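You operate a simulated robot arm through the tools that you are given. There is no shell and no other tool.

The job below is to be done with a simulated robot arm. You get a single attempt, and the scene is never put back.

JOB
Top the screen wash jar up to 500 ML and stir it through.
Fine: pour from the screen wash jug, stir with the blue stirrer; both go back. Set down upright: screen wash jug.

Only the result counts: the job must be done as asked and must still hold three seconds after the hand-in. Knocking over, shifting, dropping, spilling or breaking anything else fails it.

ROBOT AND FRAMES
A 6-joint arm with a two-finger parallel gripper, fixed in place. Base frame: the origin is on the floor under the middle of its stand, x ahead of it, y to its left, z up; the work surface is at about z = 620. Readings come in mm, rad, newtons and seconds.
With the tool pointing down near the work surface it reaches from about 280 to 640 mm from the base axis. Its first joint turns from -2.007 to 2.007 rad. Payload 3.43 kg.
Tool frame: the origin (TCP) lies between the finger pads and is the grasp point; the fingertips stand 34 mm ahead of it; z points along the fingers, y is the line along which they close. Largest opening 128 mm; finger width 24, thickness 12; the body of the gripper, 48 by 130 mm, starts 96 mm behind the TCP.
Orientation is that of the tool frame in the base frame, as a unit quaternion [x, y, z, w]. With the fingers straight down and closing along the base's y, the tool's x points along the base's -x, its y along +y and its z along -z.

CONTROLS
- The arm moves only by the tool arm_command. Its argument "rows" is a list of rows, each a list of 3 entries, a list of its own where there are three numbers: the shift along the tool's x, y, z in units of 40 mm (1.0 is 40 mm), then the turn, a rotation vector about the tool's x, y, z in units of 4 degrees (1.0 is 4 degrees), then the closure in counts, from 0 (fully open) to 255 (shut). In form: [[[dx, dy, dz], [rx, ry, rz], hand], ...]. A call has 1 to 20 rows; each row shifts and turns the commanded pose from where the row before left it, along the tool's axes as they then stand. A call with a number of a shift or a turn outside -1 to 1 is refused whole. A row lasts 0.2 s, in which the tool goes at most 50 mm and 0.15 rad; a call with a longer step from one row to the next is refused whole, and so is a gripper value outside its range. Where a pose cannot be reached the arm comes as near as it can. A force on the tool above 40 N (or 10 N above the force at the start of the call, whichever is more), or a blocked arm, ends the call early, and 0.2 s more pass. Each finger travels about 153 mm/s and halts on what it meets, pressing with about 37 N; the grip force reading is that of the motor and also rises with nothing between the fingers. The clock runs only during rows and for 0.2 s after the last one: add rows that do not move to give the fingers time. The reply holds the time, the measured pose of the TCP, the force on the tool along the base axes, the opening and the grip force, in the units named above and with some noise, with the torque about the TCP (base axes, N m) and any sound that the robot's microphone picked up, and new pictures: "pictures" is both (left out), scene, wrist or none.
- Cameras (640 x 400 px; columns grow to the right, rows downward): "scene" is fixed at [219.5, -498.8, 1415.6]; the picture's right is [0.76, -0.64, 0.00], its down [-0.48, -0.56, -0.67] and it looks along [0.44, 0.52, -0.74] (base axes); focal length 226 px, centre (320, 200). "wrist" rides on the gripper at [76, -11, -160] in the tool frame; the picture's right is [0.15, 0.99, 0.00], its down [-0.88, 0.13, -0.46] and it looks along [-0.45, 0.07, 0.89] (tool axes); focal length 234 px, centre (320, 200). There is no depth. A picture from a camera that has moved, and an enlarged one, comes with that camera's place and axes in the base frame and with its lens.
- lift_body(by): slides the trunk up (or, below 0, down) by that many mm; the arm rides with it, the base frame stays. It gives what a move gives, with no picture.
- inspect(camera, box): a new picture of the part [left, top, right, bottom] of that camera's present view, enlarged. No time passes.
- finish_job(): hands the job in; it is judged then, once.

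Places have to be worked out from the pictures, the camera data and where the tool is seen. Open the gripper and draw the arm clear of the work before you hand the job in, unless the task says otherwise.

The tools are called after "Emit:" as a command line: name --argument value ..., lists and objects as JSON in quotes. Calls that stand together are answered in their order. arm_command: Moves the arm, as the interface text tells. Its arguments: {"type":"object","properties":{"rows":{"type":"array"},"pictures":{"type":"string","enum":["both","scene","wrist","none"]}},"required":["rows"]} The other tools are called the same way: lift_body (by) moves the trunk up or down; inspect (camera, box) takes an enlarged picture of a part of a camera's view; finish_job () hands the job in.

At the start:

```text
time_s: 0.0
tcp_pos: [470.5, -59.8, 1164.3]
tool_rot: [0.0, 1.0, 0.0, 0.0]
wrist_force: [-0.6, -0.1, 0.2]
wrist_torque: [-0.01, 0.01, -0.01]
finger_gap: 127.7
grasp_force: 0.0
trunk travel left (down, up): [-700.0, 290.0]
```

scene: 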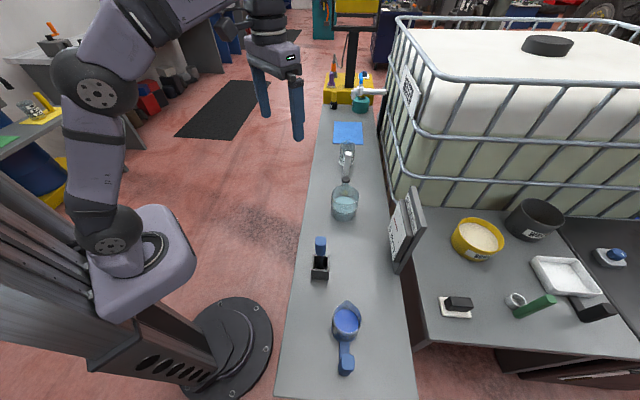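
wrist: 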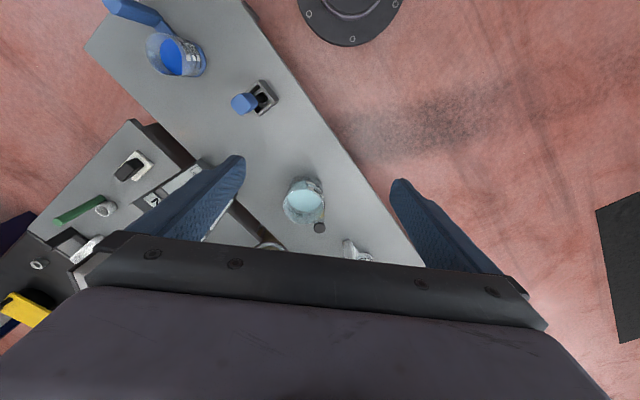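

The pictures show a narrow bench with several items: a jar with light liquid, a jug with a blue handle, a blue stirrer in a holder. I'll enlarge the parts to identify them.

Emit:
inspect --camera "scene" --box '[280, 280, 400, 400]'

Emit:
inspect --camera "scene" --box '[300, 130, 400, 230]'

Emit:
inspect --camera "scene" --box '[290, 200, 430, 290]'

Emit:
inspect --camera "wrist" --box '[100, 0, 300, 130]'

Emit:
inspect --camera "wrist" --box '[240, 150, 400, 270]'

```text
3.33 times, centred on (340, 340) of scene
camera zoom: at [219.5, -498.8, 1415.6], right [0.76, -0.64, 0.0], down [-0.48, -0.56, -0.67], along [0.44, 0.52, -0.74], focal length 753 px, centre (253, -267)
```

zoom: 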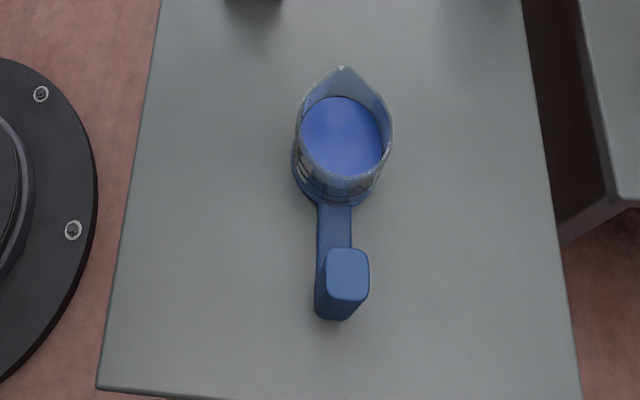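

```text
4.00 times, centred on (350, 180) of scene
camera zoom: at [219.5, -498.8, 1415.6], right [0.76, -0.64, 0.0], down [-0.48, -0.56, -0.67], along [0.44, 0.52, -0.74], focal length 903 px, centre (200, 280)
```

zoom: 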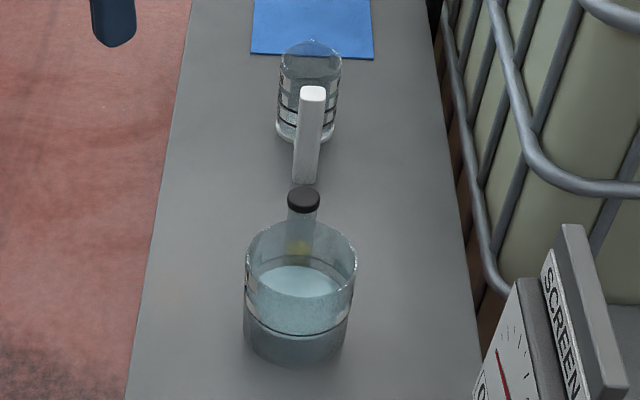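

```text
4.44 times, centred on (360, 245) of scene
camera zoom: at [219.5, -498.8, 1415.6], right [0.76, -0.64, 0.0], down [-0.48, -0.56, -0.67], along [0.44, 0.52, -0.74], focal length 1003 px, centre (142, 0)
```

zoom: 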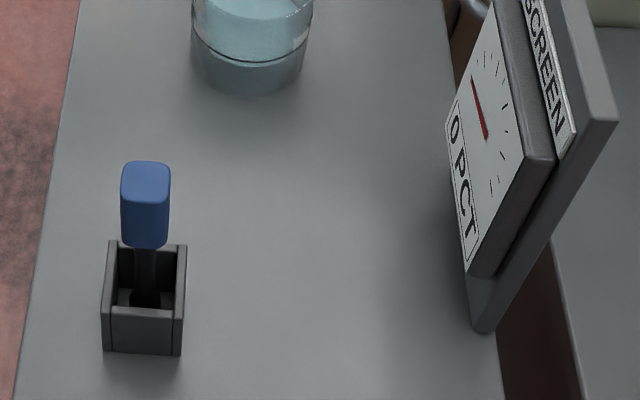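

```text
3.08 times, centred on (200, 65) of wrist
camera zoom: at [395.0, -70.5, 1324.1], right [-0.15, 0.99, 0.0], down [0.88, 0.13, 0.46], along [0.45, 0.07, -0.89], focal length 720 px, centre (689, 615)
```

zoom: 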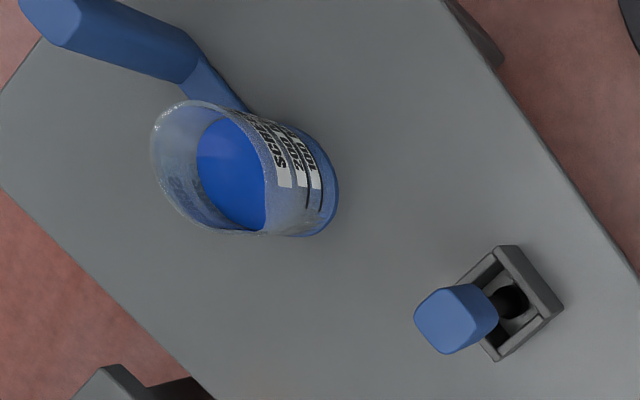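

```text
3.33 times, centred on (320, 210) of wrist
camera zoom: at [395.0, -70.5, 1324.1], right [-0.15, 0.99, 0.0], down [0.88, 0.13, 0.46], along [0.45, 0.07, -0.89], focal length 781 px, centre (320, 167)
```

zoom: 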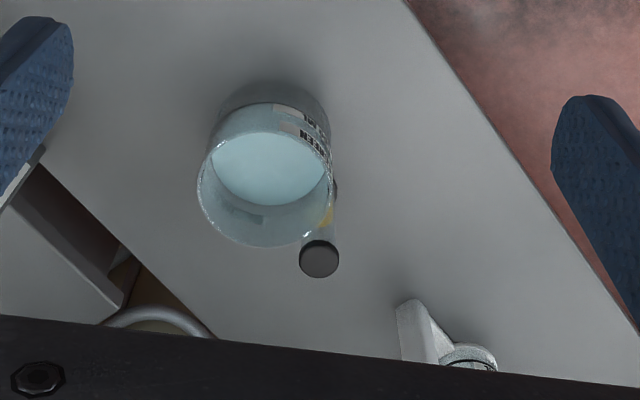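

The jar is near (710, -75), the screen wash jug near (395, -412) with its handle near (318, -490), and the stirrer holder near (456, -226). I'll look closer at the gauge, the jar markings and the jug markings.

Emit:
inspect --camera "scene" --box '[380, 180, 430, 280]'

Emit:
inspect --camera "scene" --box '[325, 170, 365, 225]'

Emit:
inspect --camera "wrist" --box '[140, 20, 220, 85]'

Emit:
inspect --camera "wrist" --box '[270, 170, 340, 240]'

Emit:
inspect --camera "scene" --box '[325, 135, 375, 185]'

Emit:
inspect --camera "wrist" --box '[0, 120, 260, 290]'

```text
4.00 times, centred on (405, 230) of scene
camera zoom: at [219.5, -498.8, 1415.6], right [0.76, -0.64, 0.0], down [-0.48, -0.56, -0.67], along [0.44, 0.52, -0.74], focal length 903 px, centre (-20, 80)
```

zoom: 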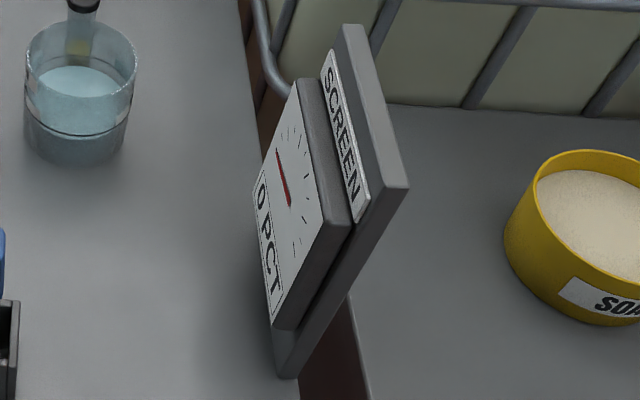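

```text
7.27 times, centred on (345, 198) of scene
camera zoom: at [219.5, -498.8, 1415.6], right [0.76, -0.64, 0.0], down [-0.48, -0.56, -0.67], along [0.44, 0.52, -0.74], focal length 1642 px, centre (138, 218)
```

zoom: 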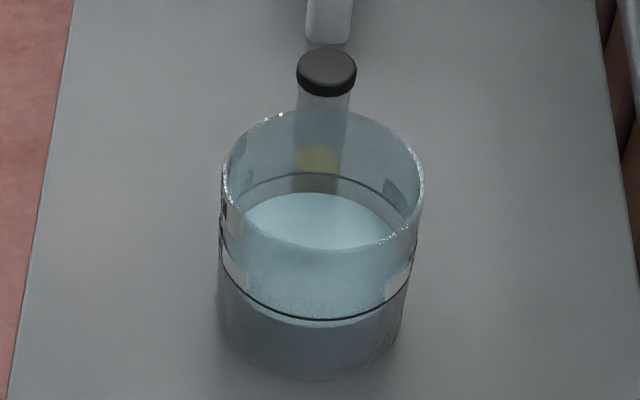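

```text
6.15 times, centred on (180, 52) of wrist
camera zoom: at [395.0, -70.5, 1324.1], right [-0.15, 0.99, 0.0], down [0.88, 0.13, 0.46], along [0.45, 0.07, -0.89], focal length 1441 px, centre (1182, 1108)
```

zoom: 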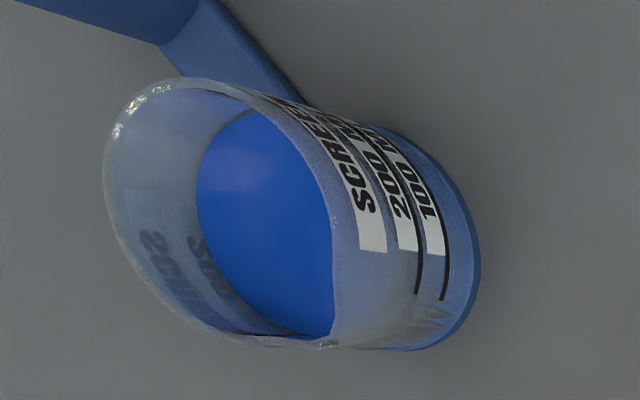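

```text
5.71 times, centred on (305, 205) of wrist
camera zoom: at [395.0, -70.5, 1324.1], right [-0.15, 0.99, 0.0], down [0.88, 0.13, 0.46], along [0.45, 0.07, -0.89], focal length 1338 px, centre (406, 171)
```

zoom: 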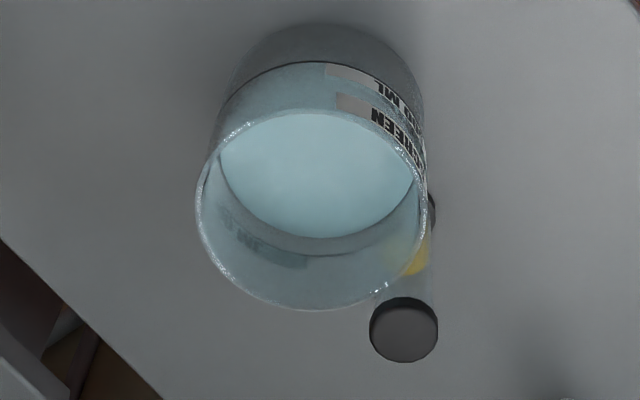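

```text
8.00 times, centred on (350, 160) of scene
camera zoom: at [219.5, -498.8, 1415.6], right [0.76, -0.64, 0.0], down [-0.48, -0.56, -0.67], along [0.44, 0.52, -0.74], focal length 1806 px, centre (80, 520)
```

zoom: 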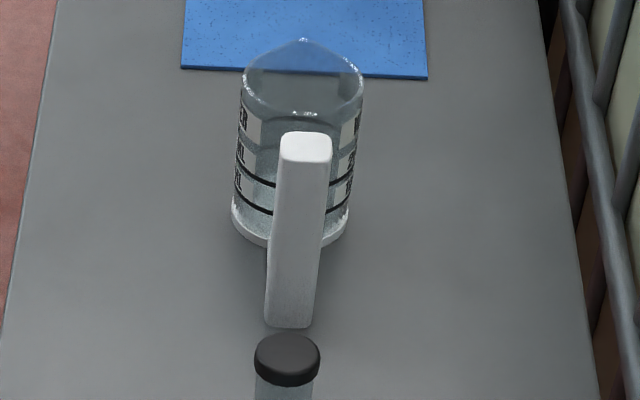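

```text
2.35 times, centred on (130, 205) of wrist
camera zoom: at [395.0, -70.5, 1324.1], right [-0.15, 0.99, 0.0], down [0.88, 0.13, 0.46], along [0.45, 0.07, -0.89], focal length 551 px, centre (767, 188)
```

zoom: 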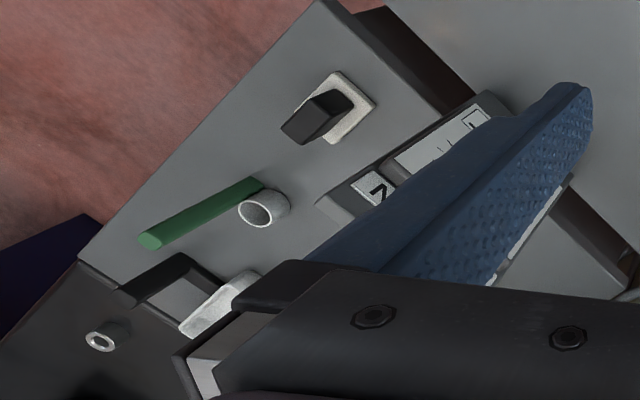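

The jar has a "…0 ML" line slightly above the current pale liquid level, and the jug has 100/200 ML marks. I'll lower the trunk so the wrist camera gets closer views; the TCP is clear of everything tall there.

Emit:
lift_body --by -200

```text
time_s: 2.2
tcp_pos: [470.7, -58.7, 962.9]
tool_rot: [0.0, 1.0, 0.0, 0.001]
wrist_force: [0.1, 0.5, 0.5]
wrist_torque: [-0.02, 0.0, -0.02]
finger_gap: 127.7
grasp_force: 0.0
trunk travel left (down, up): [-500.0, 490.0]
```

Trunk is down 200 mm, TCP at z 963. Now I tilt the tool forward about 32° to look at the jar from a lower angle.

Emit:
arm_command --rows '[[[0, 0, 0], [0, -1, 0], 0], [[0, 0, 0], [0, -1, 0], 0], [[0, 0, 0], [0, -1, 0], 0], [[0, 0, 0], [0, -1, 0], 0], [[0, 0, 0], [0, -1, 0], 0], [[0, 0, 0], [0, -1, 0], 0], [[0, 0, 0], [0, -1, 0], 0], [[0, 0, 0], [0, -1, 0], 0]]'

```text
time_s: 4.0
tcp_pos: [469.6, -59.1, 963.2]
tool_rot: [0.0, 0.961, 0.0, 0.277]
wrist_force: [0.4, -0.1, 0.7]
wrist_torque: [-0.01, 0.04, 0.0]
finger_gap: 128.2
grasp_force: 0.0
trunk travel left (down, up): [-500.0, 490.0]
camera wrist: at [321.1, -70.7, 1060.0], right [-0.12, 0.99, -0.08], down [0.5, 0.13, 0.85], along [0.86, 0.07, -0.51], focal length 234 px, centre (320, 200)
```

scene: 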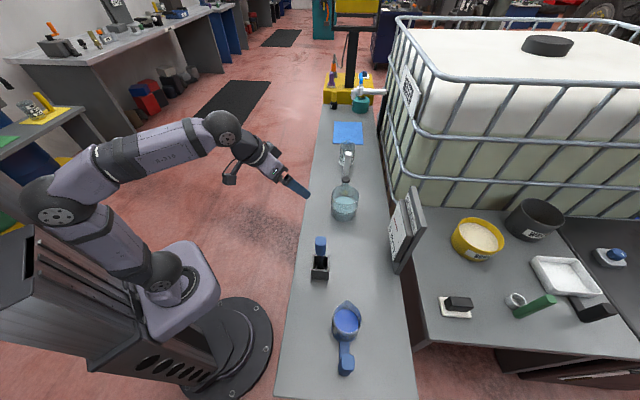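
wrist: 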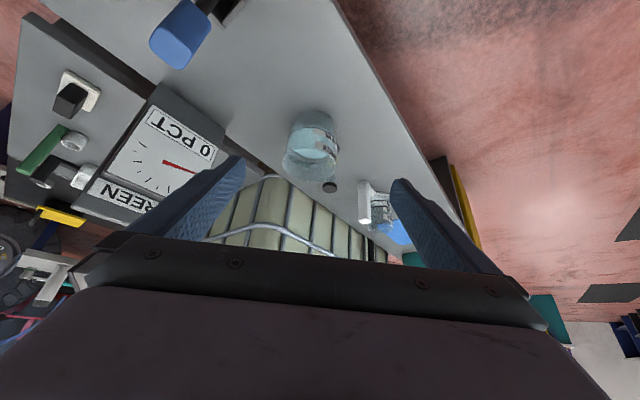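

The gauge and jar are now visible in the (inverted) wrist view; I'll enlarge both plus the stirrer.

Emit:
inspect --camera "wrist" --box '[270, 95, 360, 200]'

Emit:
inspect --camera "wrist" --box '[80, 90, 240, 220]'

Emit:
inspect --camera "wrist" --box '[130, 0, 260, 80]'

Emit:
inspect --camera "wrist" --box '[340, 170, 420, 250]'

```text
3.81 times, centred on (315, 148) of wrist
camera zoom: at [321.1, -70.7, 1060.0], right [-0.12, 0.99, -0.08], down [0.5, 0.13, 0.85], along [0.86, 0.07, -0.51], focal length 892 px, centre (339, 400)
```

zoom: 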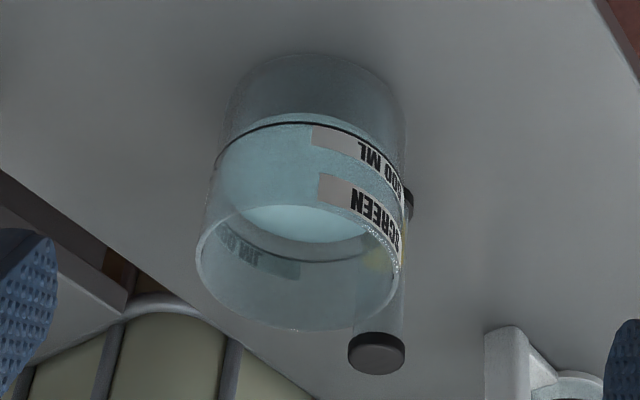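

```text
3.08 times, centred on (160, 155) of wrist
camera zoom: at [321.1, -70.7, 1060.0], right [-0.12, 0.99, -0.08], down [0.5, 0.13, 0.85], along [0.86, 0.07, -0.51], focal length 720 px, centre (812, 338)
```

zoom: 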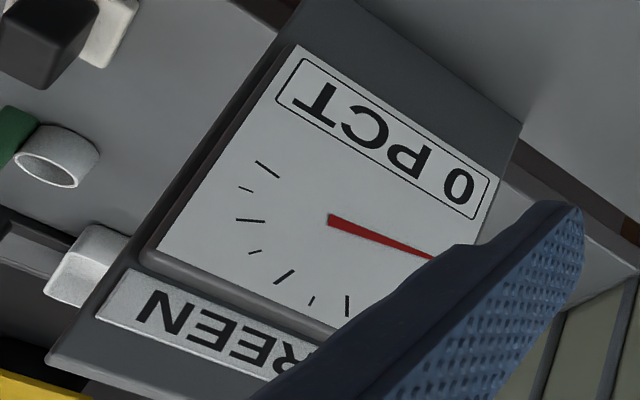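

```text
4.92 times, centred on (195, 40) of wrist
camera zoom: at [321.1, -70.7, 1060.0], right [-0.12, 0.99, -0.08], down [0.5, 0.13, 0.85], along [0.86, 0.07, -0.51], focal length 1153 px, centre (935, 988)
```

zoom: 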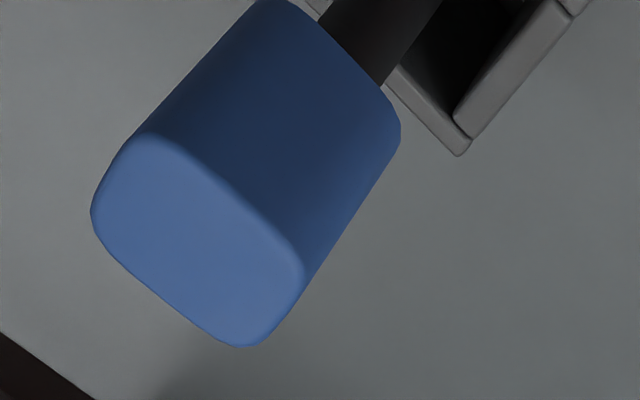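

```text
5.00 times, centred on (380, 210) of wrist
camera zoom: at [321.1, -70.7, 1060.0], right [-0.12, 0.99, -0.08], down [0.5, 0.13, 0.85], along [0.86, 0.07, -0.51], focal length 1171 px, centre (20, 150)
```

zoom: 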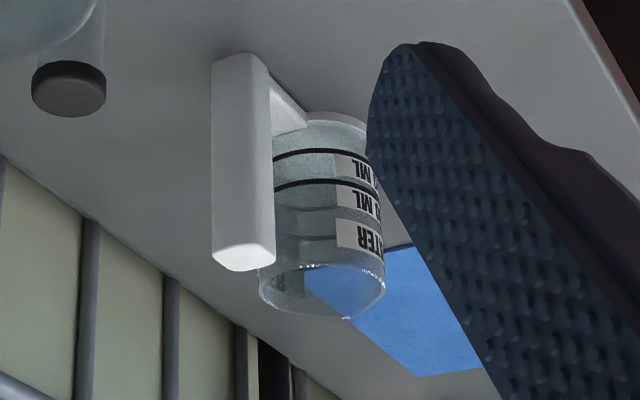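

The jar works out at about (726, -70), radius ~58, rim z ~733, 500 ML line at z ~677, current level ~664. Now I turn the tool to face the screen wash jug and move over to look at it, staying high.

Emit:
arm_command --rows '[[[0, 0, 0], [0.511, 0, 0.811], 0], [[0, 0, 0], [0.511, 0, 0.811], 0], [[0, 0, 0], [0.511, 0, 0.811], 0], [[0, 0, 0], [0.511, 0, 0.811], 0], [[0, 0, 0], [0.511, 0, 0.811], 0], [[0, 0, 0], [0.511, 0, 0.811], 0], [[0, 0, 0], [0.511, 0, 0.811], 0], [[0, 0, 0], [0.511, 0, 0.811], 0], [[0, 0, 0], [0.511, 0, 0.811], 0], [[0, 0, 0], [0.511, 0, 0.811], 0], [[0, 0, 0], [0.511, 0, 0.811], 0], [[0, 0, 0], [0.511, 0, 0.811], 0], [[0.085, -0.93, 0.169], [0, 0, 0], 0], [[0.085, -0.93, 0.169], [0, 0, 0], 0], [[0.085, -0.93, 0.169], [0, 0, 0], 0], [[0.085, -0.93, 0.169], [0, 0, 0], 0], [[0.085, -0.93, 0.169], [0, 0, 0], 0], [[0.085, -0.93, 0.169], [0, 0, 0], 0], [[0.085, -0.93, 0.169], [0, 0, 0], 0], [[0.085, -0.93, 0.169], [0, 0, 0], 0]]'

```text
time_s: 8.2
tcp_pos: [305.5, -293.1, 908.3]
tool_rot: [0.374, 0.885, -0.109, 0.254]
wrist_force: [-0.4, -0.1, -1.0]
wrist_torque: [-0.01, -0.03, 0.02]
finger_gap: 128.2
grasp_force: 0.1
out of reach, approached as far as the arm can: row 16, 17, 18, 19
trunk travel left (down, up): [-500.0, 490.0]
camera wrist: at [194.5, -192.6, 1005.1], right [0.62, 0.78, -0.08], down [0.45, -0.27, 0.85], along [0.64, -0.57, -0.52], focal length 234 px, centre (320, 200)
```

scene: 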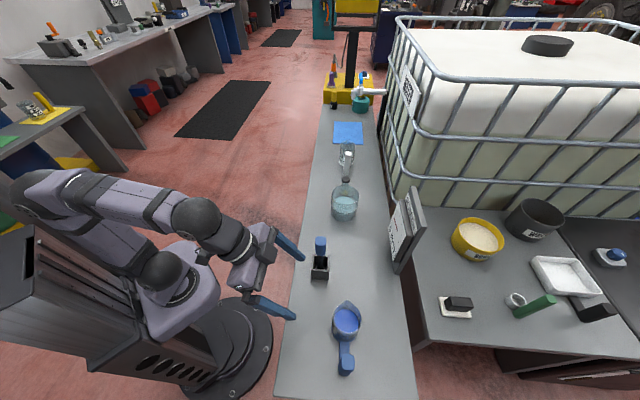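
wrist: 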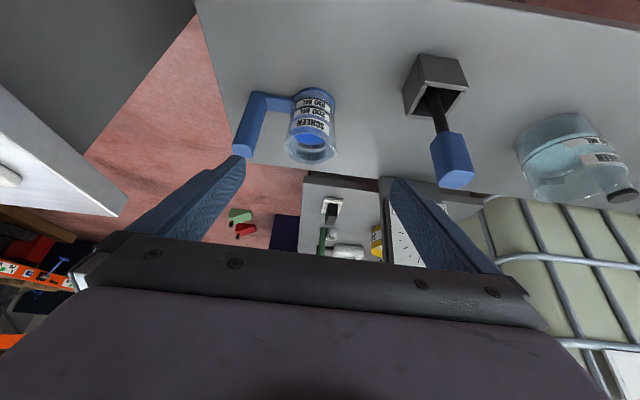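

The view shows the jug with its L-shaped blue handle and the stirrer in its stand. I'll enlarge both.

Emit:
inspect --camera "wrist" --box '[220, 75, 350, 175]'

Emit:
inspect --camera "wrist" --box '[390, 40, 490, 200]'

Emit:
inspect --camera "wrist" --box '[500, 100, 640, 210]'

```text
4.00 times, centred on (285, 125) of wrist
camera zoom: at [194.5, -192.6, 1005.1], right [0.62, 0.78, -0.08], down [0.45, -0.27, 0.85], along [0.64, -0.57, -0.52], focal length 937 px, centre (460, 500)
```

zoom: 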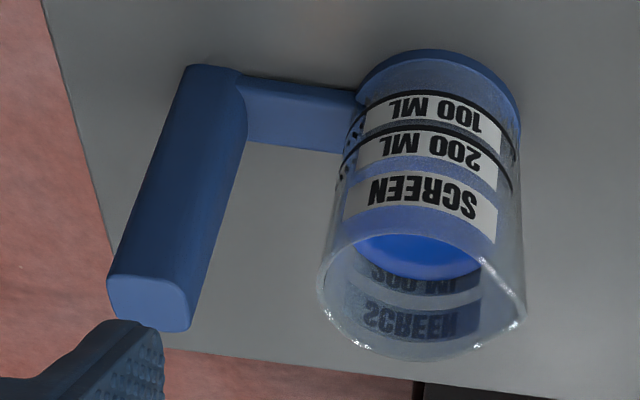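

```text
2.50 times, centred on (440, 120) of wrist
camera zoom: at [194.5, -192.6, 1005.1], right [0.62, 0.78, -0.08], down [0.45, -0.27, 0.85], along [0.64, -0.57, -0.52], focal length 585 px, centre (20, 400)
```

zoom: 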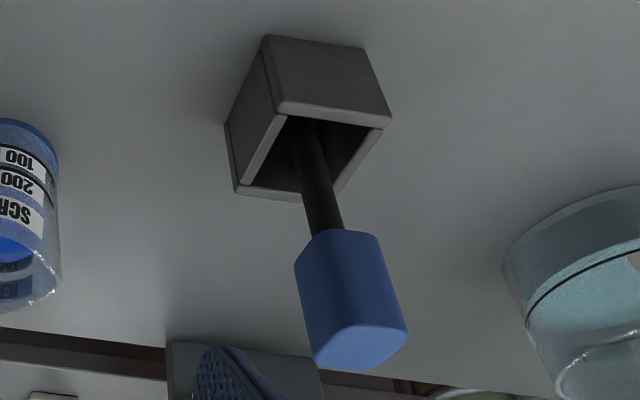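

```text
3.64 times, centred on (570, 155) of wrist
camera zoom: at [194.5, -192.6, 1005.1], right [0.62, 0.78, -0.08], down [0.45, -0.27, 0.85], along [0.64, -0.57, -0.52], focal length 852 px, centre (-589, 364)
```

zoom: 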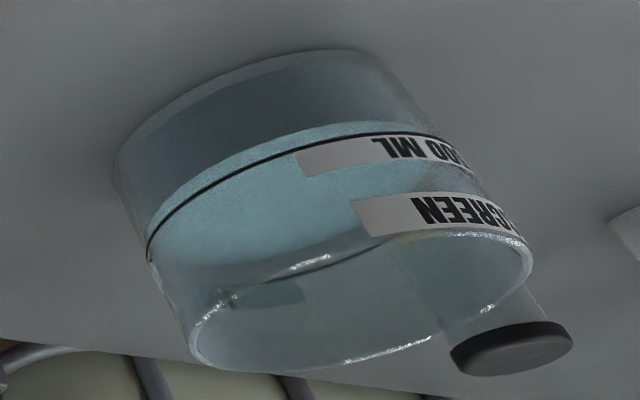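

The jug's handle post works out near (322, -485), top z ~753, spout tip at (428, -374, 735), pointing along (0.69, 0.72). I'll move above the handle with the tool pitched to about 30° below horizontal, facing across the bench, with the fingers partly closed.

Emit:
arm_command --rows '[[[-0.45, -0.608, 0.686], [0, 0, 0], 120], [[-0.45, -0.608, 0.686], [0, 0, 0], 120], [[-0.45, -0.608, 0.686], [0, 0, 0], 120], [[-0.45, -0.608, 0.686], [0, 0, 0], 120], [[-0.45, -0.608, 0.686], [0, 0, 0], 120], [[0, 0, 0], [0, -1, 0], 120], [[0, 0, 0], [0, -1, 0], 120], [[0, 0, 0], [0, -1, 0], 120], [[0, 0, 0], [0, -1, 0], 120], [[0, 0, 0], [0, -1, 0], 120], [[0, 0, 0], [0, -1, 0], 120], [[0, 0, 0], [0, -1, 0], 120], [[0, 0, 0], [-0.455, 0, -0.263], 120]]'

```text
time_s: 11.0
tcp_pos: [318.3, -482.9, 841.2]
tool_rot: [0.323, 0.803, -0.188, 0.464]
wrist_force: [0.2, 0.3, 0.5]
wrist_torque: [0.02, 0.0, 0.04]
finger_gap: 67.8
grasp_force: 0.1
trunk travel left (down, up): [-500.0, 490.0]
camera wrist: at [184.8, -369.6, 856.2], right [0.63, 0.76, -0.13], down [0.12, 0.07, 0.99], along [0.76, -0.64, -0.05], focal length 234 px, centre (320, 200)
```

scene: 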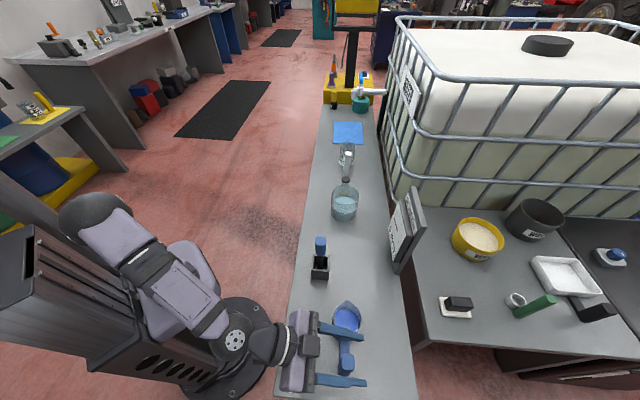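
wrist: 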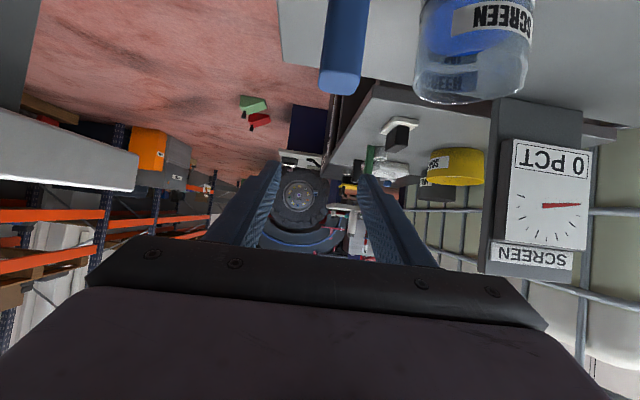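

TCP is at (318, -483, 841), orientation as planned, gap 68 mm. I'll zoom on the handle top relative to the fingers, from both cameras, to check lateral alignment before descending.

Emit:
inspect --camera "wrist" --box '[290, 0, 560, 110]'

Emit:
inspect --camera "scene" --box '[270, 290, 400, 400]'

```text
2.37 times, centred on (425, 55) of wrist
camera zoom: at [184.8, -369.6, 856.2], right [0.63, 0.76, -0.13], down [0.12, 0.07, 0.99], along [0.76, -0.64, -0.05], focal length 555 px, centre (71, 544)
```

zoom: 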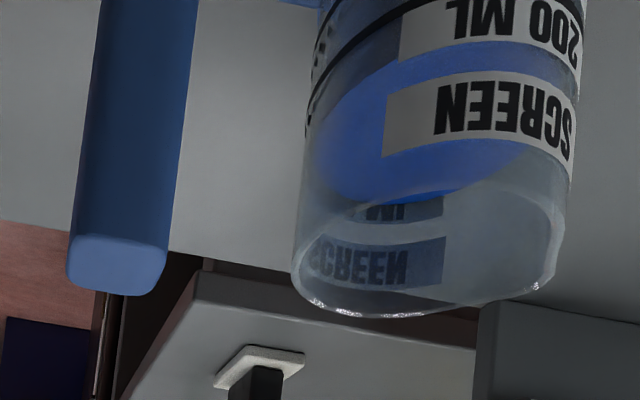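

```text
3.64 times, centred on (335, 345) of scene
camera zoom: at [219.5, -498.8, 1415.6], right [0.76, -0.64, 0.0], down [-0.48, -0.56, -0.67], along [0.44, 0.52, -0.74], focal length 821 px, centre (266, -327)
```

zoom: 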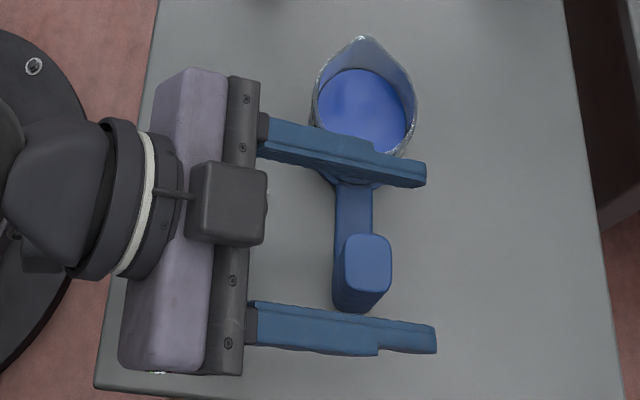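

Handle centre confirmed at about (323, -481.5); the offset to the TCP is only ~5 mm. I narrow the gap a little and descend the first part to z ~760, so the tips just straddle the handle top.

Emit:
arm_command --rows '[[[0.0, 0.113, 0.05], [0, 0, 0], 138], [[0.584, 0, 0.339], [0, 0, 0], 138], [[0.584, 0, 0.339], [0, 0, 0], 138], [[0.584, 0, 0.339], [0, 0, 0], 138]]'

Emit:
inspect --camera "scene" --box '[270, 290, 400, 400]'

```text
time_s: 12.0
tcp_pos: [325.5, -482.7, 758.1]
tool_rot: [0.323, 0.804, -0.188, 0.463]
wrist_force: [-0.3, -0.2, 1.6]
wrist_torque: [0.04, -0.04, 0.02]
finger_gap: 58.8
grasp_force: 0.1
trunk travel left (down, up): [-500.0, 490.0]
camera wrist: at [190.9, -367.2, 772.4], right [0.63, 0.76, -0.13], down [0.12, 0.06, 0.99], along [0.76, -0.64, -0.05], focal length 234 px, centre (320, 200)
```

scene: 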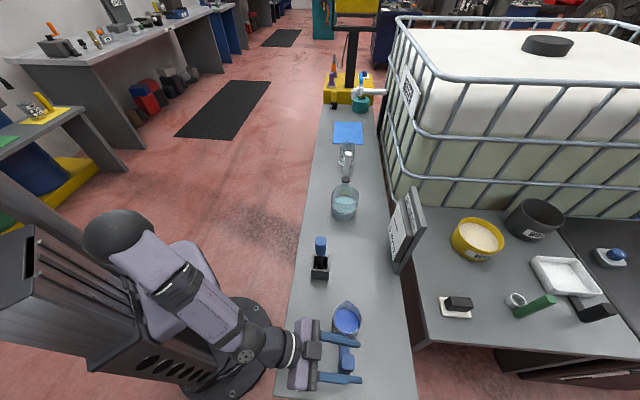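
wrist: 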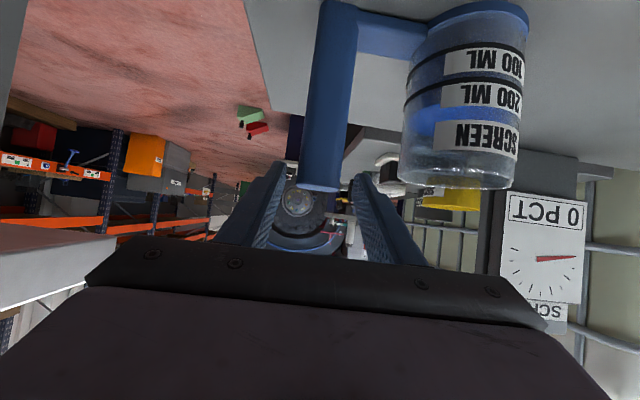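

```text
3.64 times, centred on (335, 345) of scene
camera zoom: at [219.5, -498.8, 1415.6], right [0.76, -0.64, 0.0], down [-0.48, -0.56, -0.67], along [0.44, 0.52, -0.74], focal length 821 px, centre (266, -327)
```

zoom: 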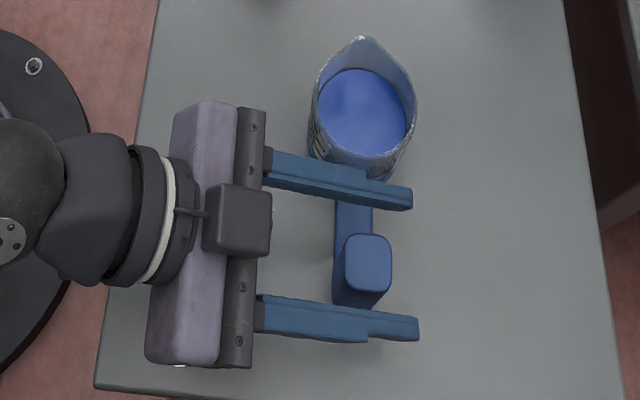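

The fingers straddle the handle evenly and the wrist view shows the jug from the side. I'll zoom for the jug level before continuing down.

Emit:
inspect --camera "wrist" --box '[380, 0, 560, 200]'

Emit:
inspect --camera "wrist" --box '[230, 100, 430, 260]'

Emit:
inspect --camera "wrist" --box '[490, 170, 600, 330]'

```text
2.00 times, centred on (470, 100) of wrist
camera zoom: at [190.9, -367.2, 772.4], right [0.63, 0.76, -0.13], down [0.12, 0.06, 0.99], along [0.76, -0.64, -0.05], focal length 468 px, centre (20, 400)
```

zoom: 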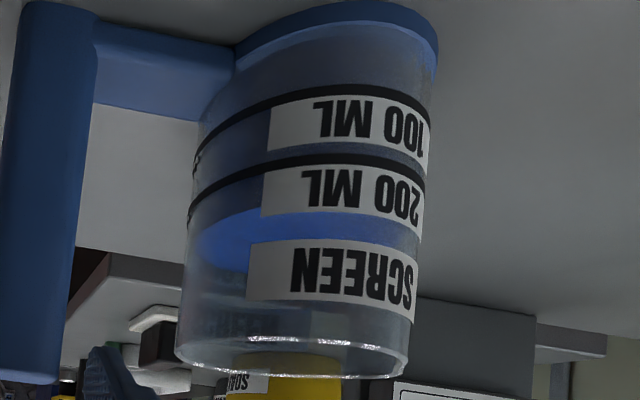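

```text
2.50 times, centred on (330, 180) of wrist
camera zoom: at [190.9, -367.2, 772.4], right [0.63, 0.76, -0.13], down [0.12, 0.06, 0.99], along [0.76, -0.64, -0.05], focal length 585 px, centre (295, 250)
```

zoom: 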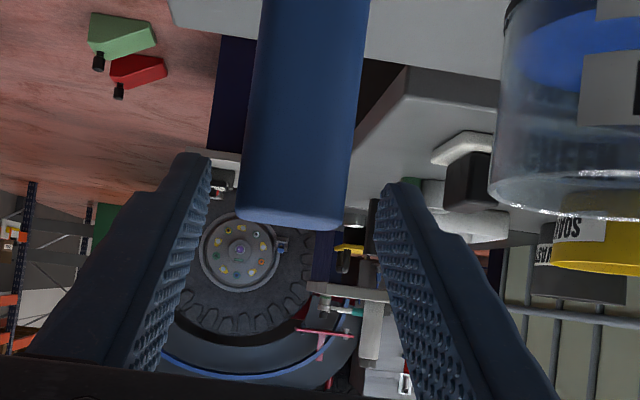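

```text
2.50 times, centred on (545, 250) of wrist
camera zoom: at [190.9, -367.2, 772.4], right [0.63, 0.76, -0.13], down [0.12, 0.06, 0.99], along [0.76, -0.64, -0.05], focal length 585 px, centre (-242, 75)
```

zoom: 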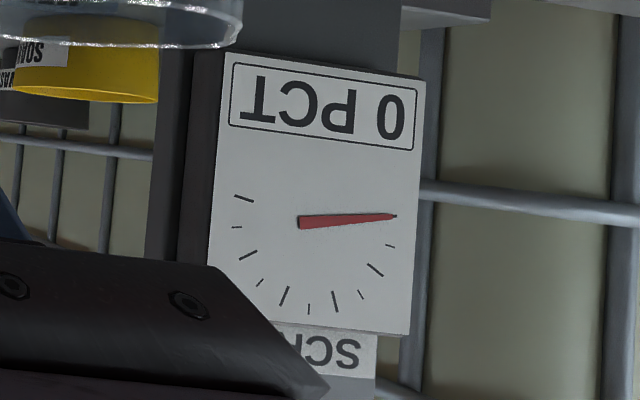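

The jug holds about 265 ml (a bit above the 200 line), the gauge reads 0 PCT. I go down the last 53 mm and close on the handle.

Emit:
arm_command --rows '[[[0.393, -0.007, 0.2], [0, 0, 0], 138], [[0.393, -0.007, 0.2], [0, 0, 0], 138], [[0.393, -0.007, 0.2], [0, 0, 0], 138], [[0, 0, 0], [0, 0, 0], 138]]'

Emit:
inspect --camera "wrist" --box '[200, 0, 520, 260]'

Emit:
inspect --camera "scene" --box '[270, 290, 400, 400]'

```text
time_s: 13.0
tcp_pos: [322.0, -482.3, 705.9]
tool_rot: [0.323, 0.803, -0.188, 0.464]
wrist_force: [0.4, -1.1, 0.7]
wrist_torque: [-0.01, -0.01, 0.0]
finger_gap: 58.8
grasp_force: 0.0
trunk travel left (down, up): [-500.0, 490.0]
camera wrist: at [187.9, -366.9, 720.3], right [0.63, 0.76, -0.13], down [0.12, 0.07, 0.99], along [0.76, -0.64, -0.05], focal length 234 px, centre (320, 200)
```

scene: 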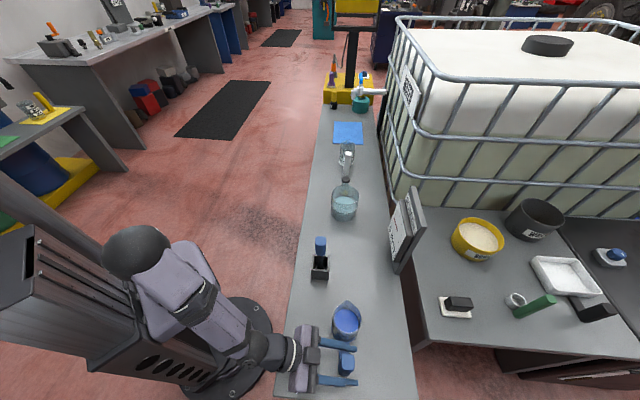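
wrist: 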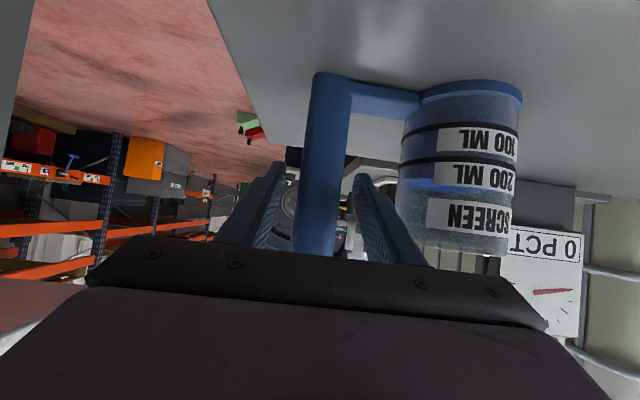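

```text
1.54 times, centred on (360, 130) of wrist
camera zoom: at [187.9, -366.9, 720.3], right [0.63, 0.76, -0.13], down [0.12, 0.07, 0.99], along [0.76, -0.64, -0.05], focal length 360 px, centre (258, 308)
```

zoom: 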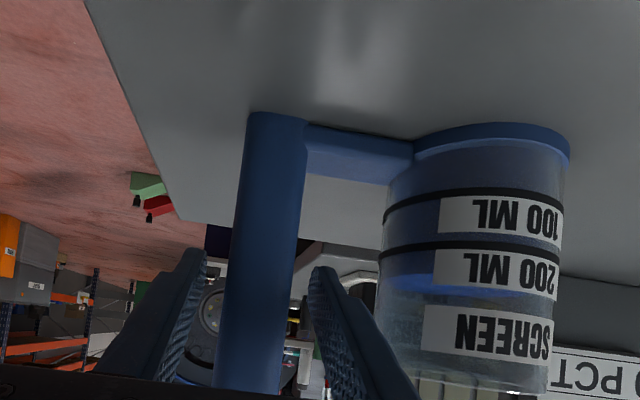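

```text
3.64 times, centred on (335, 345) of scene
camera zoom: at [219.5, -498.8, 1415.6], right [0.76, -0.64, 0.0], down [-0.48, -0.56, -0.67], along [0.44, 0.52, -0.74], focal length 821 px, centre (266, -327)
```

zoom: 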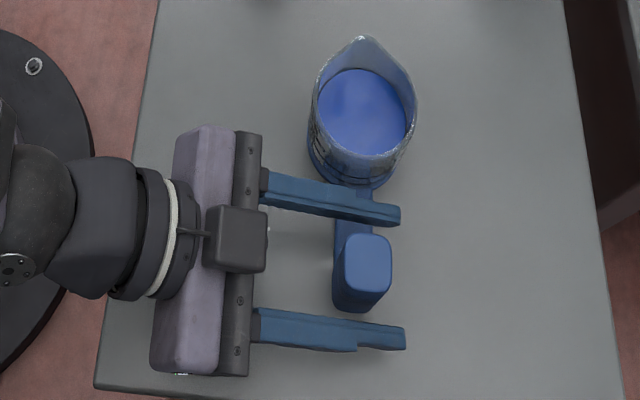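

TCP is at (322, -482, 706), centred on the handle. Closing now.

Emit:
arm_command --rows '[[[0, 0, 0], [0, 0, 0], 170], [[0, 0, 0], [0, 0, 0], 200], [[0, 0, 0], [0, 0, 0], 255], [[0, 0, 0], [0, 0, 0], 255], [[0, 0, 0], [0, 0, 0], 255]]'

```text
time_s: 14.2
tcp_pos: [321.9, -481.5, 706.0]
tool_rot: [0.322, 0.804, -0.187, 0.464]
wrist_force: [-0.3, -0.1, -0.6]
wrist_torque: [0.04, -0.06, -0.13]
finger_gap: 31.9
grasp_force: 37.3
trunk travel left (down, up): [-500.0, 490.0]
camera wrist: at [188.0, -367.0, 720.5], right [0.63, 0.76, -0.13], down [0.12, 0.06, 0.99], along [0.77, -0.64, -0.05], focal length 234 px, centre (320, 200)
```

scene: 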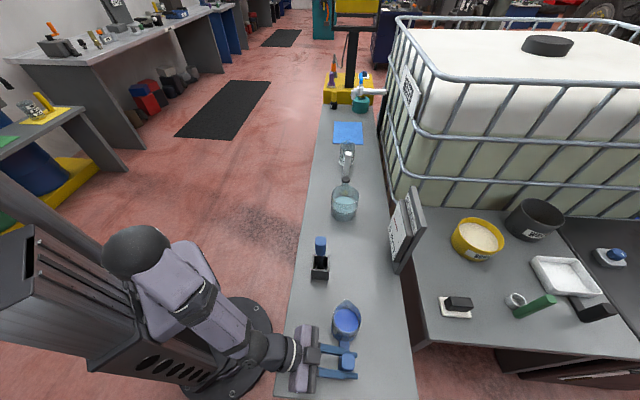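
wrist: 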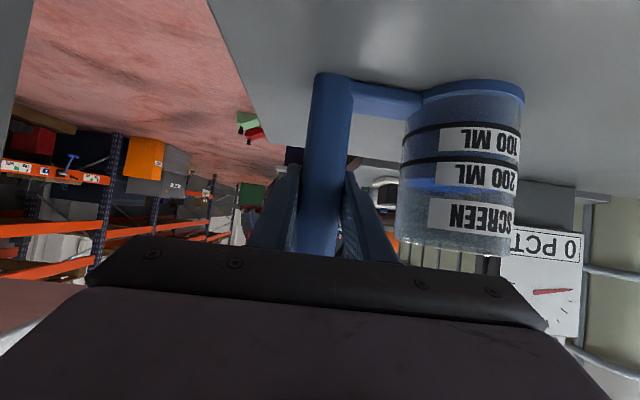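

Handle is held firmly (gap 31.9 mm, 37 N). I lift gently by 40 mm and check whether the jug stays level.

Emit:
arm_command --rows '[[[-0.217, 0, -0.1245], [0, 0, 0], 255], [[-0.217, 0, -0.1245], [0, 0, 0], 255], [[-0.217, 0, -0.1245], [0, 0, 0], 255], [[-0.217, 0, -0.1245], [0, 0, 0], 255], [[0, 0, 0], [0, 0, 0], 255]]'

Emit:
inspect --camera "wrist" --box '[260, 40, 580, 300]'

```text
time_s: 15.4
tcp_pos: [321.4, -481.1, 745.2]
tool_rot: [0.323, 0.804, -0.187, 0.463]
wrist_force: [0.0, -0.4, -4.6]
wrist_torque: [-0.25, 0.19, 0.01]
finger_gap: 31.8
grasp_force: 36.6
trunk travel left (down, up): [-500.0, 490.0]
camera wrist: at [187.7, -367.2, 759.3], right [0.63, 0.76, -0.13], down [0.13, 0.06, 0.99], along [0.76, -0.64, -0.06], focal length 234 px, centre (320, 200)
```

scene: 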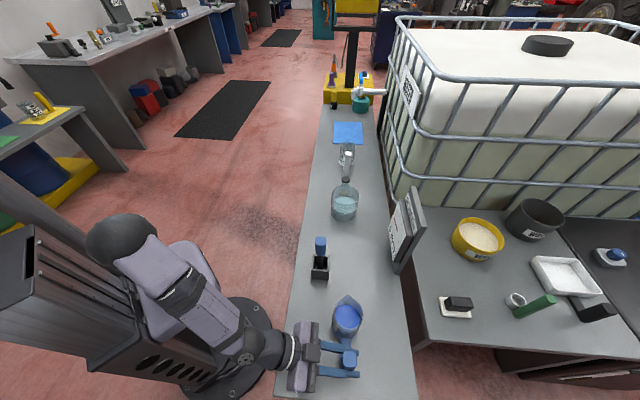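
wrist: 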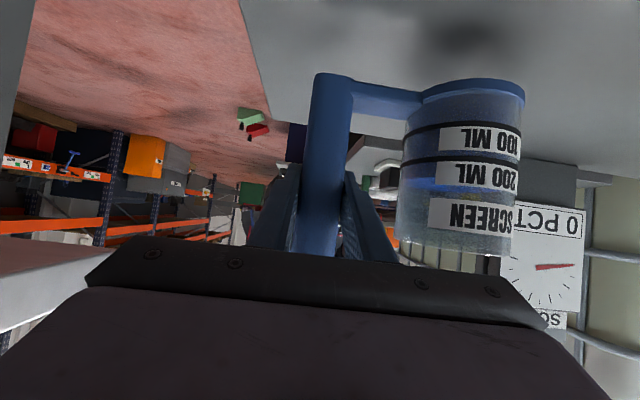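

```text
1.54 times, centred on (420, 170) of wrist
camera zoom: at [187.7, -367.2, 759.3], right [0.63, 0.76, -0.13], down [0.13, 0.06, 0.99], along [0.76, -0.64, -0.06], focal length 360 px, centre (166, 246)
```

zoom: 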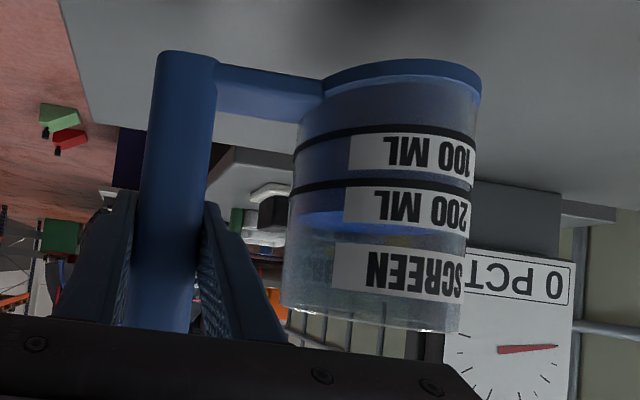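

The jug hangs level with no slip (about 4.6 N). I raise it to z ~900 before carrying it along the bench.

Emit:
arm_command --rows '[[[-0.45, 0, -0.26], [0, 0, 0], 255], [[-0.672, 0, -0.386], [0, 0, 0], 255], [[-0.672, 0, -0.386], [0, 0, 0], 255], [[-0.672, 0, -0.386], [0, 0, 0], 255], [[-0.672, 0, -0.386], [0, 0, 0], 255], [[-0.24, 0, -0.138], [0, 0, 0], 255]]' --pictures "none"

Emit:
arm_command --rows '[[[0, 0.3, 0], [0, 0, 0], 255], [[0, 0.5, 0], [0, 0, 0], 255], [[-0.007, 0.7, 0.009], [0, 0, 0], 255], [[-0.007, 0.7, 0.009], [0, 0, 0], 255], [[-0.007, 0.7, 0.009], [0, 0, 0], 255], [[-0.007, 0.7, 0.009], [0, 0, 0], 255], [[-0.007, 0.7, 0.009], [0, 0, 0], 255], [[-0.007, 0.7, 0.009], [0, 0, 0], 255]]'

```text
time_s: 16.8
tcp_pos: [322.2, -482.0, 900.7]
tool_rot: [0.322, 0.804, -0.188, 0.463]
wrist_force: [-0.3, 0.1, -5.5]
wrist_torque: [-0.24, 0.23, 0.03]
finger_gap: 31.7
grasp_force: 36.5
trunk travel left (down, up): [-500.0, 490.0]
```

```text
time_s: 18.6
tcp_pos: [463.3, -337.1, 899.6]
tool_rot: [0.325, 0.803, -0.184, 0.464]
wrist_force: [-0.3, -1.9, -4.8]
wrist_torque: [-0.25, 0.31, 0.06]
finger_gap: 31.9
grasp_force: 36.9
trunk travel left (down, up): [-500.0, 490.0]
camera wrist: at [330.5, -222.7, 915.1], right [0.63, 0.76, -0.12], down [0.12, 0.06, 0.99], along [0.76, -0.64, -0.06], focal length 234 px, centre (320, 200)
```

scene: 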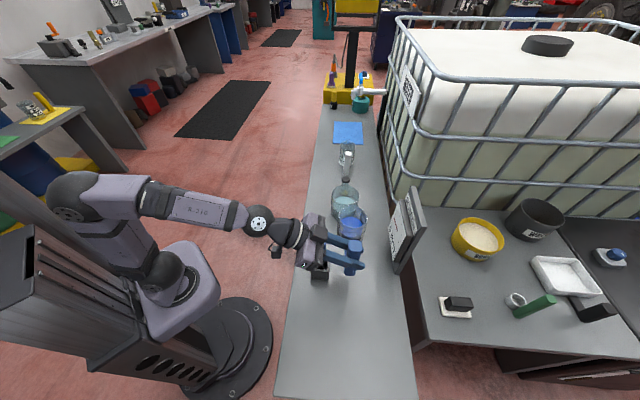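
wrist: 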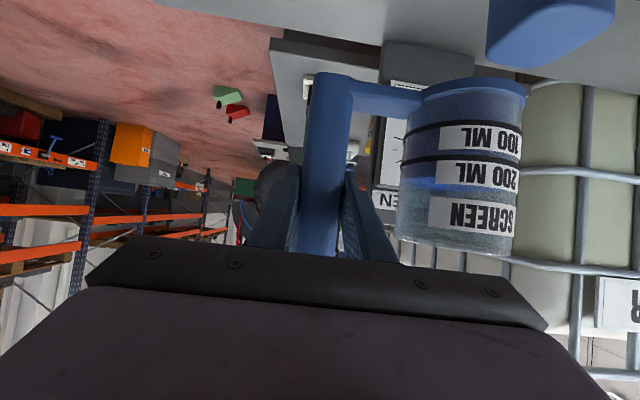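

Carry is going well; the stirrer top (~z 833) passes beside and below the load. I continue along the bench to the pre-pour point.

Emit:
arm_command --rows '[[[0, 0.4, 0], [0, 0, 0], 255], [[-0.007, 0.7, 0.009], [0, 0, 0], 255], [[-0.007, 0.7, 0.009], [0, 0, 0], 255], [[-0.007, 0.7, 0.009], [0, 0, 0], 255], [[-0.007, 0.7, 0.009], [0, 0, 0], 255], [[-0.007, 0.7, 0.009], [0, 0, 0], 255], [[-0.007, 0.7, 0.009], [0, 0, 0], 255], [[-0.007, 0.5, 0.009], [0, 0, 0], 255], [[0, 0.3, 0], [0, 0, 0], 255], [[0, 0, 0], [0, 0, 0], 255]]'

Emit:
inspect --camera "scene" --box '[280, 150, 420, 270]'

```text
time_s: 20.8
tcp_pos: [615.7, -185.3, 901.5]
tool_rot: [0.322, 0.804, -0.187, 0.464]
wrist_force: [0.4, 0.3, -5.2]
wrist_torque: [-0.24, 0.25, -0.01]
finger_gap: 31.6
grasp_force: 37.4
trunk travel left (down, up): [-500.0, 490.0]
camera wrist: at [481.4, -70.6, 915.8], right [0.63, 0.76, -0.13], down [0.13, 0.06, 0.99], along [0.76, -0.64, -0.05], focal length 234 px, centre (320, 200)
```

scene: 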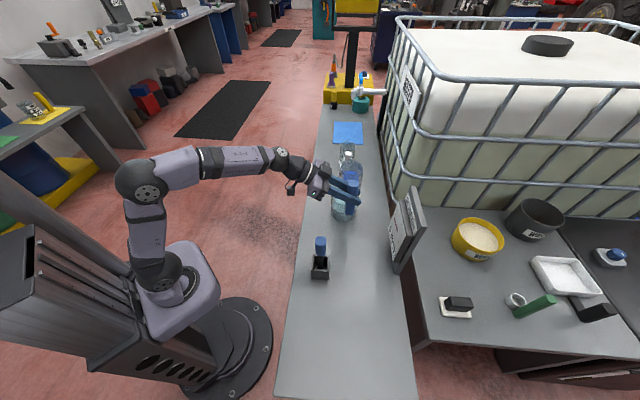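
wrist: 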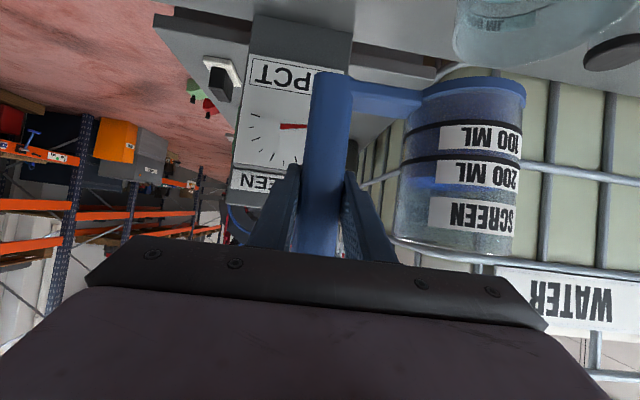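

```text
3.33 times, centred on (350, 210) of scene
camera zoom: at [219.5, -498.8, 1415.6], right [0.76, -0.64, 0.0], down [-0.48, -0.56, -0.67], along [0.44, 0.52, -0.74], focal length 753 px, centre (220, 167)
```

zoom: 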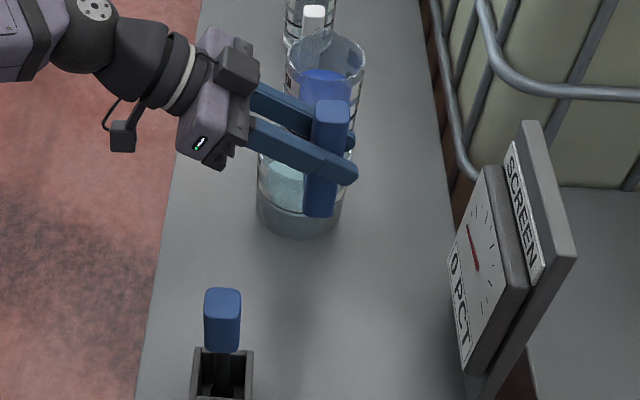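

Jug is over the jar at the pre-pour point, well above the rim. I tilt it 32° in place (below the pour threshold) while still high, and look.

Emit:
arm_command --rows '[[[0, 0, 0], [0.3, 0, -0.52], 255], [[0, 0, 0], [0.498, 0, -0.867], 255], [[0, 0, 0], [0.498, 0, -0.867], 255], [[0, 0, 0], [0.498, 0, -0.867], 255], [[0, 0, 0], [0.498, 0, -0.867], 255], [[0, 0, 0], [0.498, 0, -0.867], 255], [[0, 0, 0], [0.498, 0, -0.867], 255], [[0, 0, 0], [0.498, 0, -0.867], 255], [[0, 0, 0], [0, 0, 0], 255]]'

Emit:
inspect --camera "scene" --box '[280, 150, 420, 270]'

```text
time_s: 22.8
tcp_pos: [613.7, -185.1, 901.0]
tool_rot: [0.189, 0.824, -0.392, 0.362]
wrist_force: [0.0, -0.4, -5.1]
wrist_torque: [-0.09, 0.17, 0.01]
finger_gap: 31.7
grasp_force: 37.1
trunk travel left (down, up): [-500.0, 490.0]
camera wrist: at [486.3, -64.8, 919.5], right [0.49, 0.62, -0.61], down [0.46, 0.41, 0.79], along [0.74, -0.67, -0.08], focal length 234 px, centre (320, 200)
```

scene: 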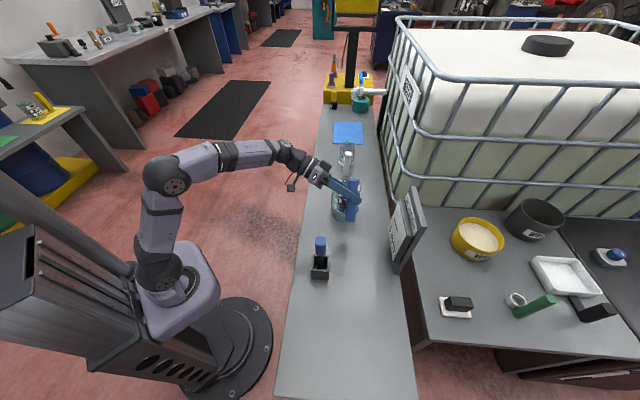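
wrist: 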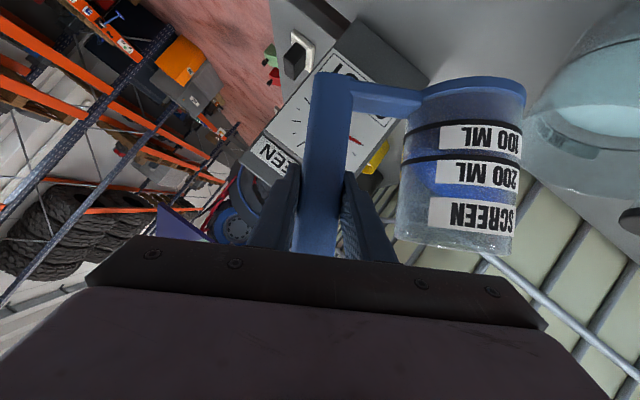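

```text
3.33 times, centred on (350, 210) of scene
camera zoom: at [219.5, -498.8, 1415.6], right [0.76, -0.64, 0.0], down [-0.48, -0.56, -0.67], along [0.44, 0.52, -0.74], focal length 753 px, centre (220, 167)
```

zoom: 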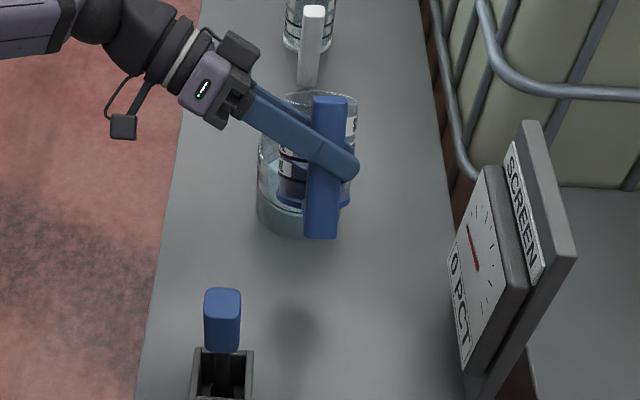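

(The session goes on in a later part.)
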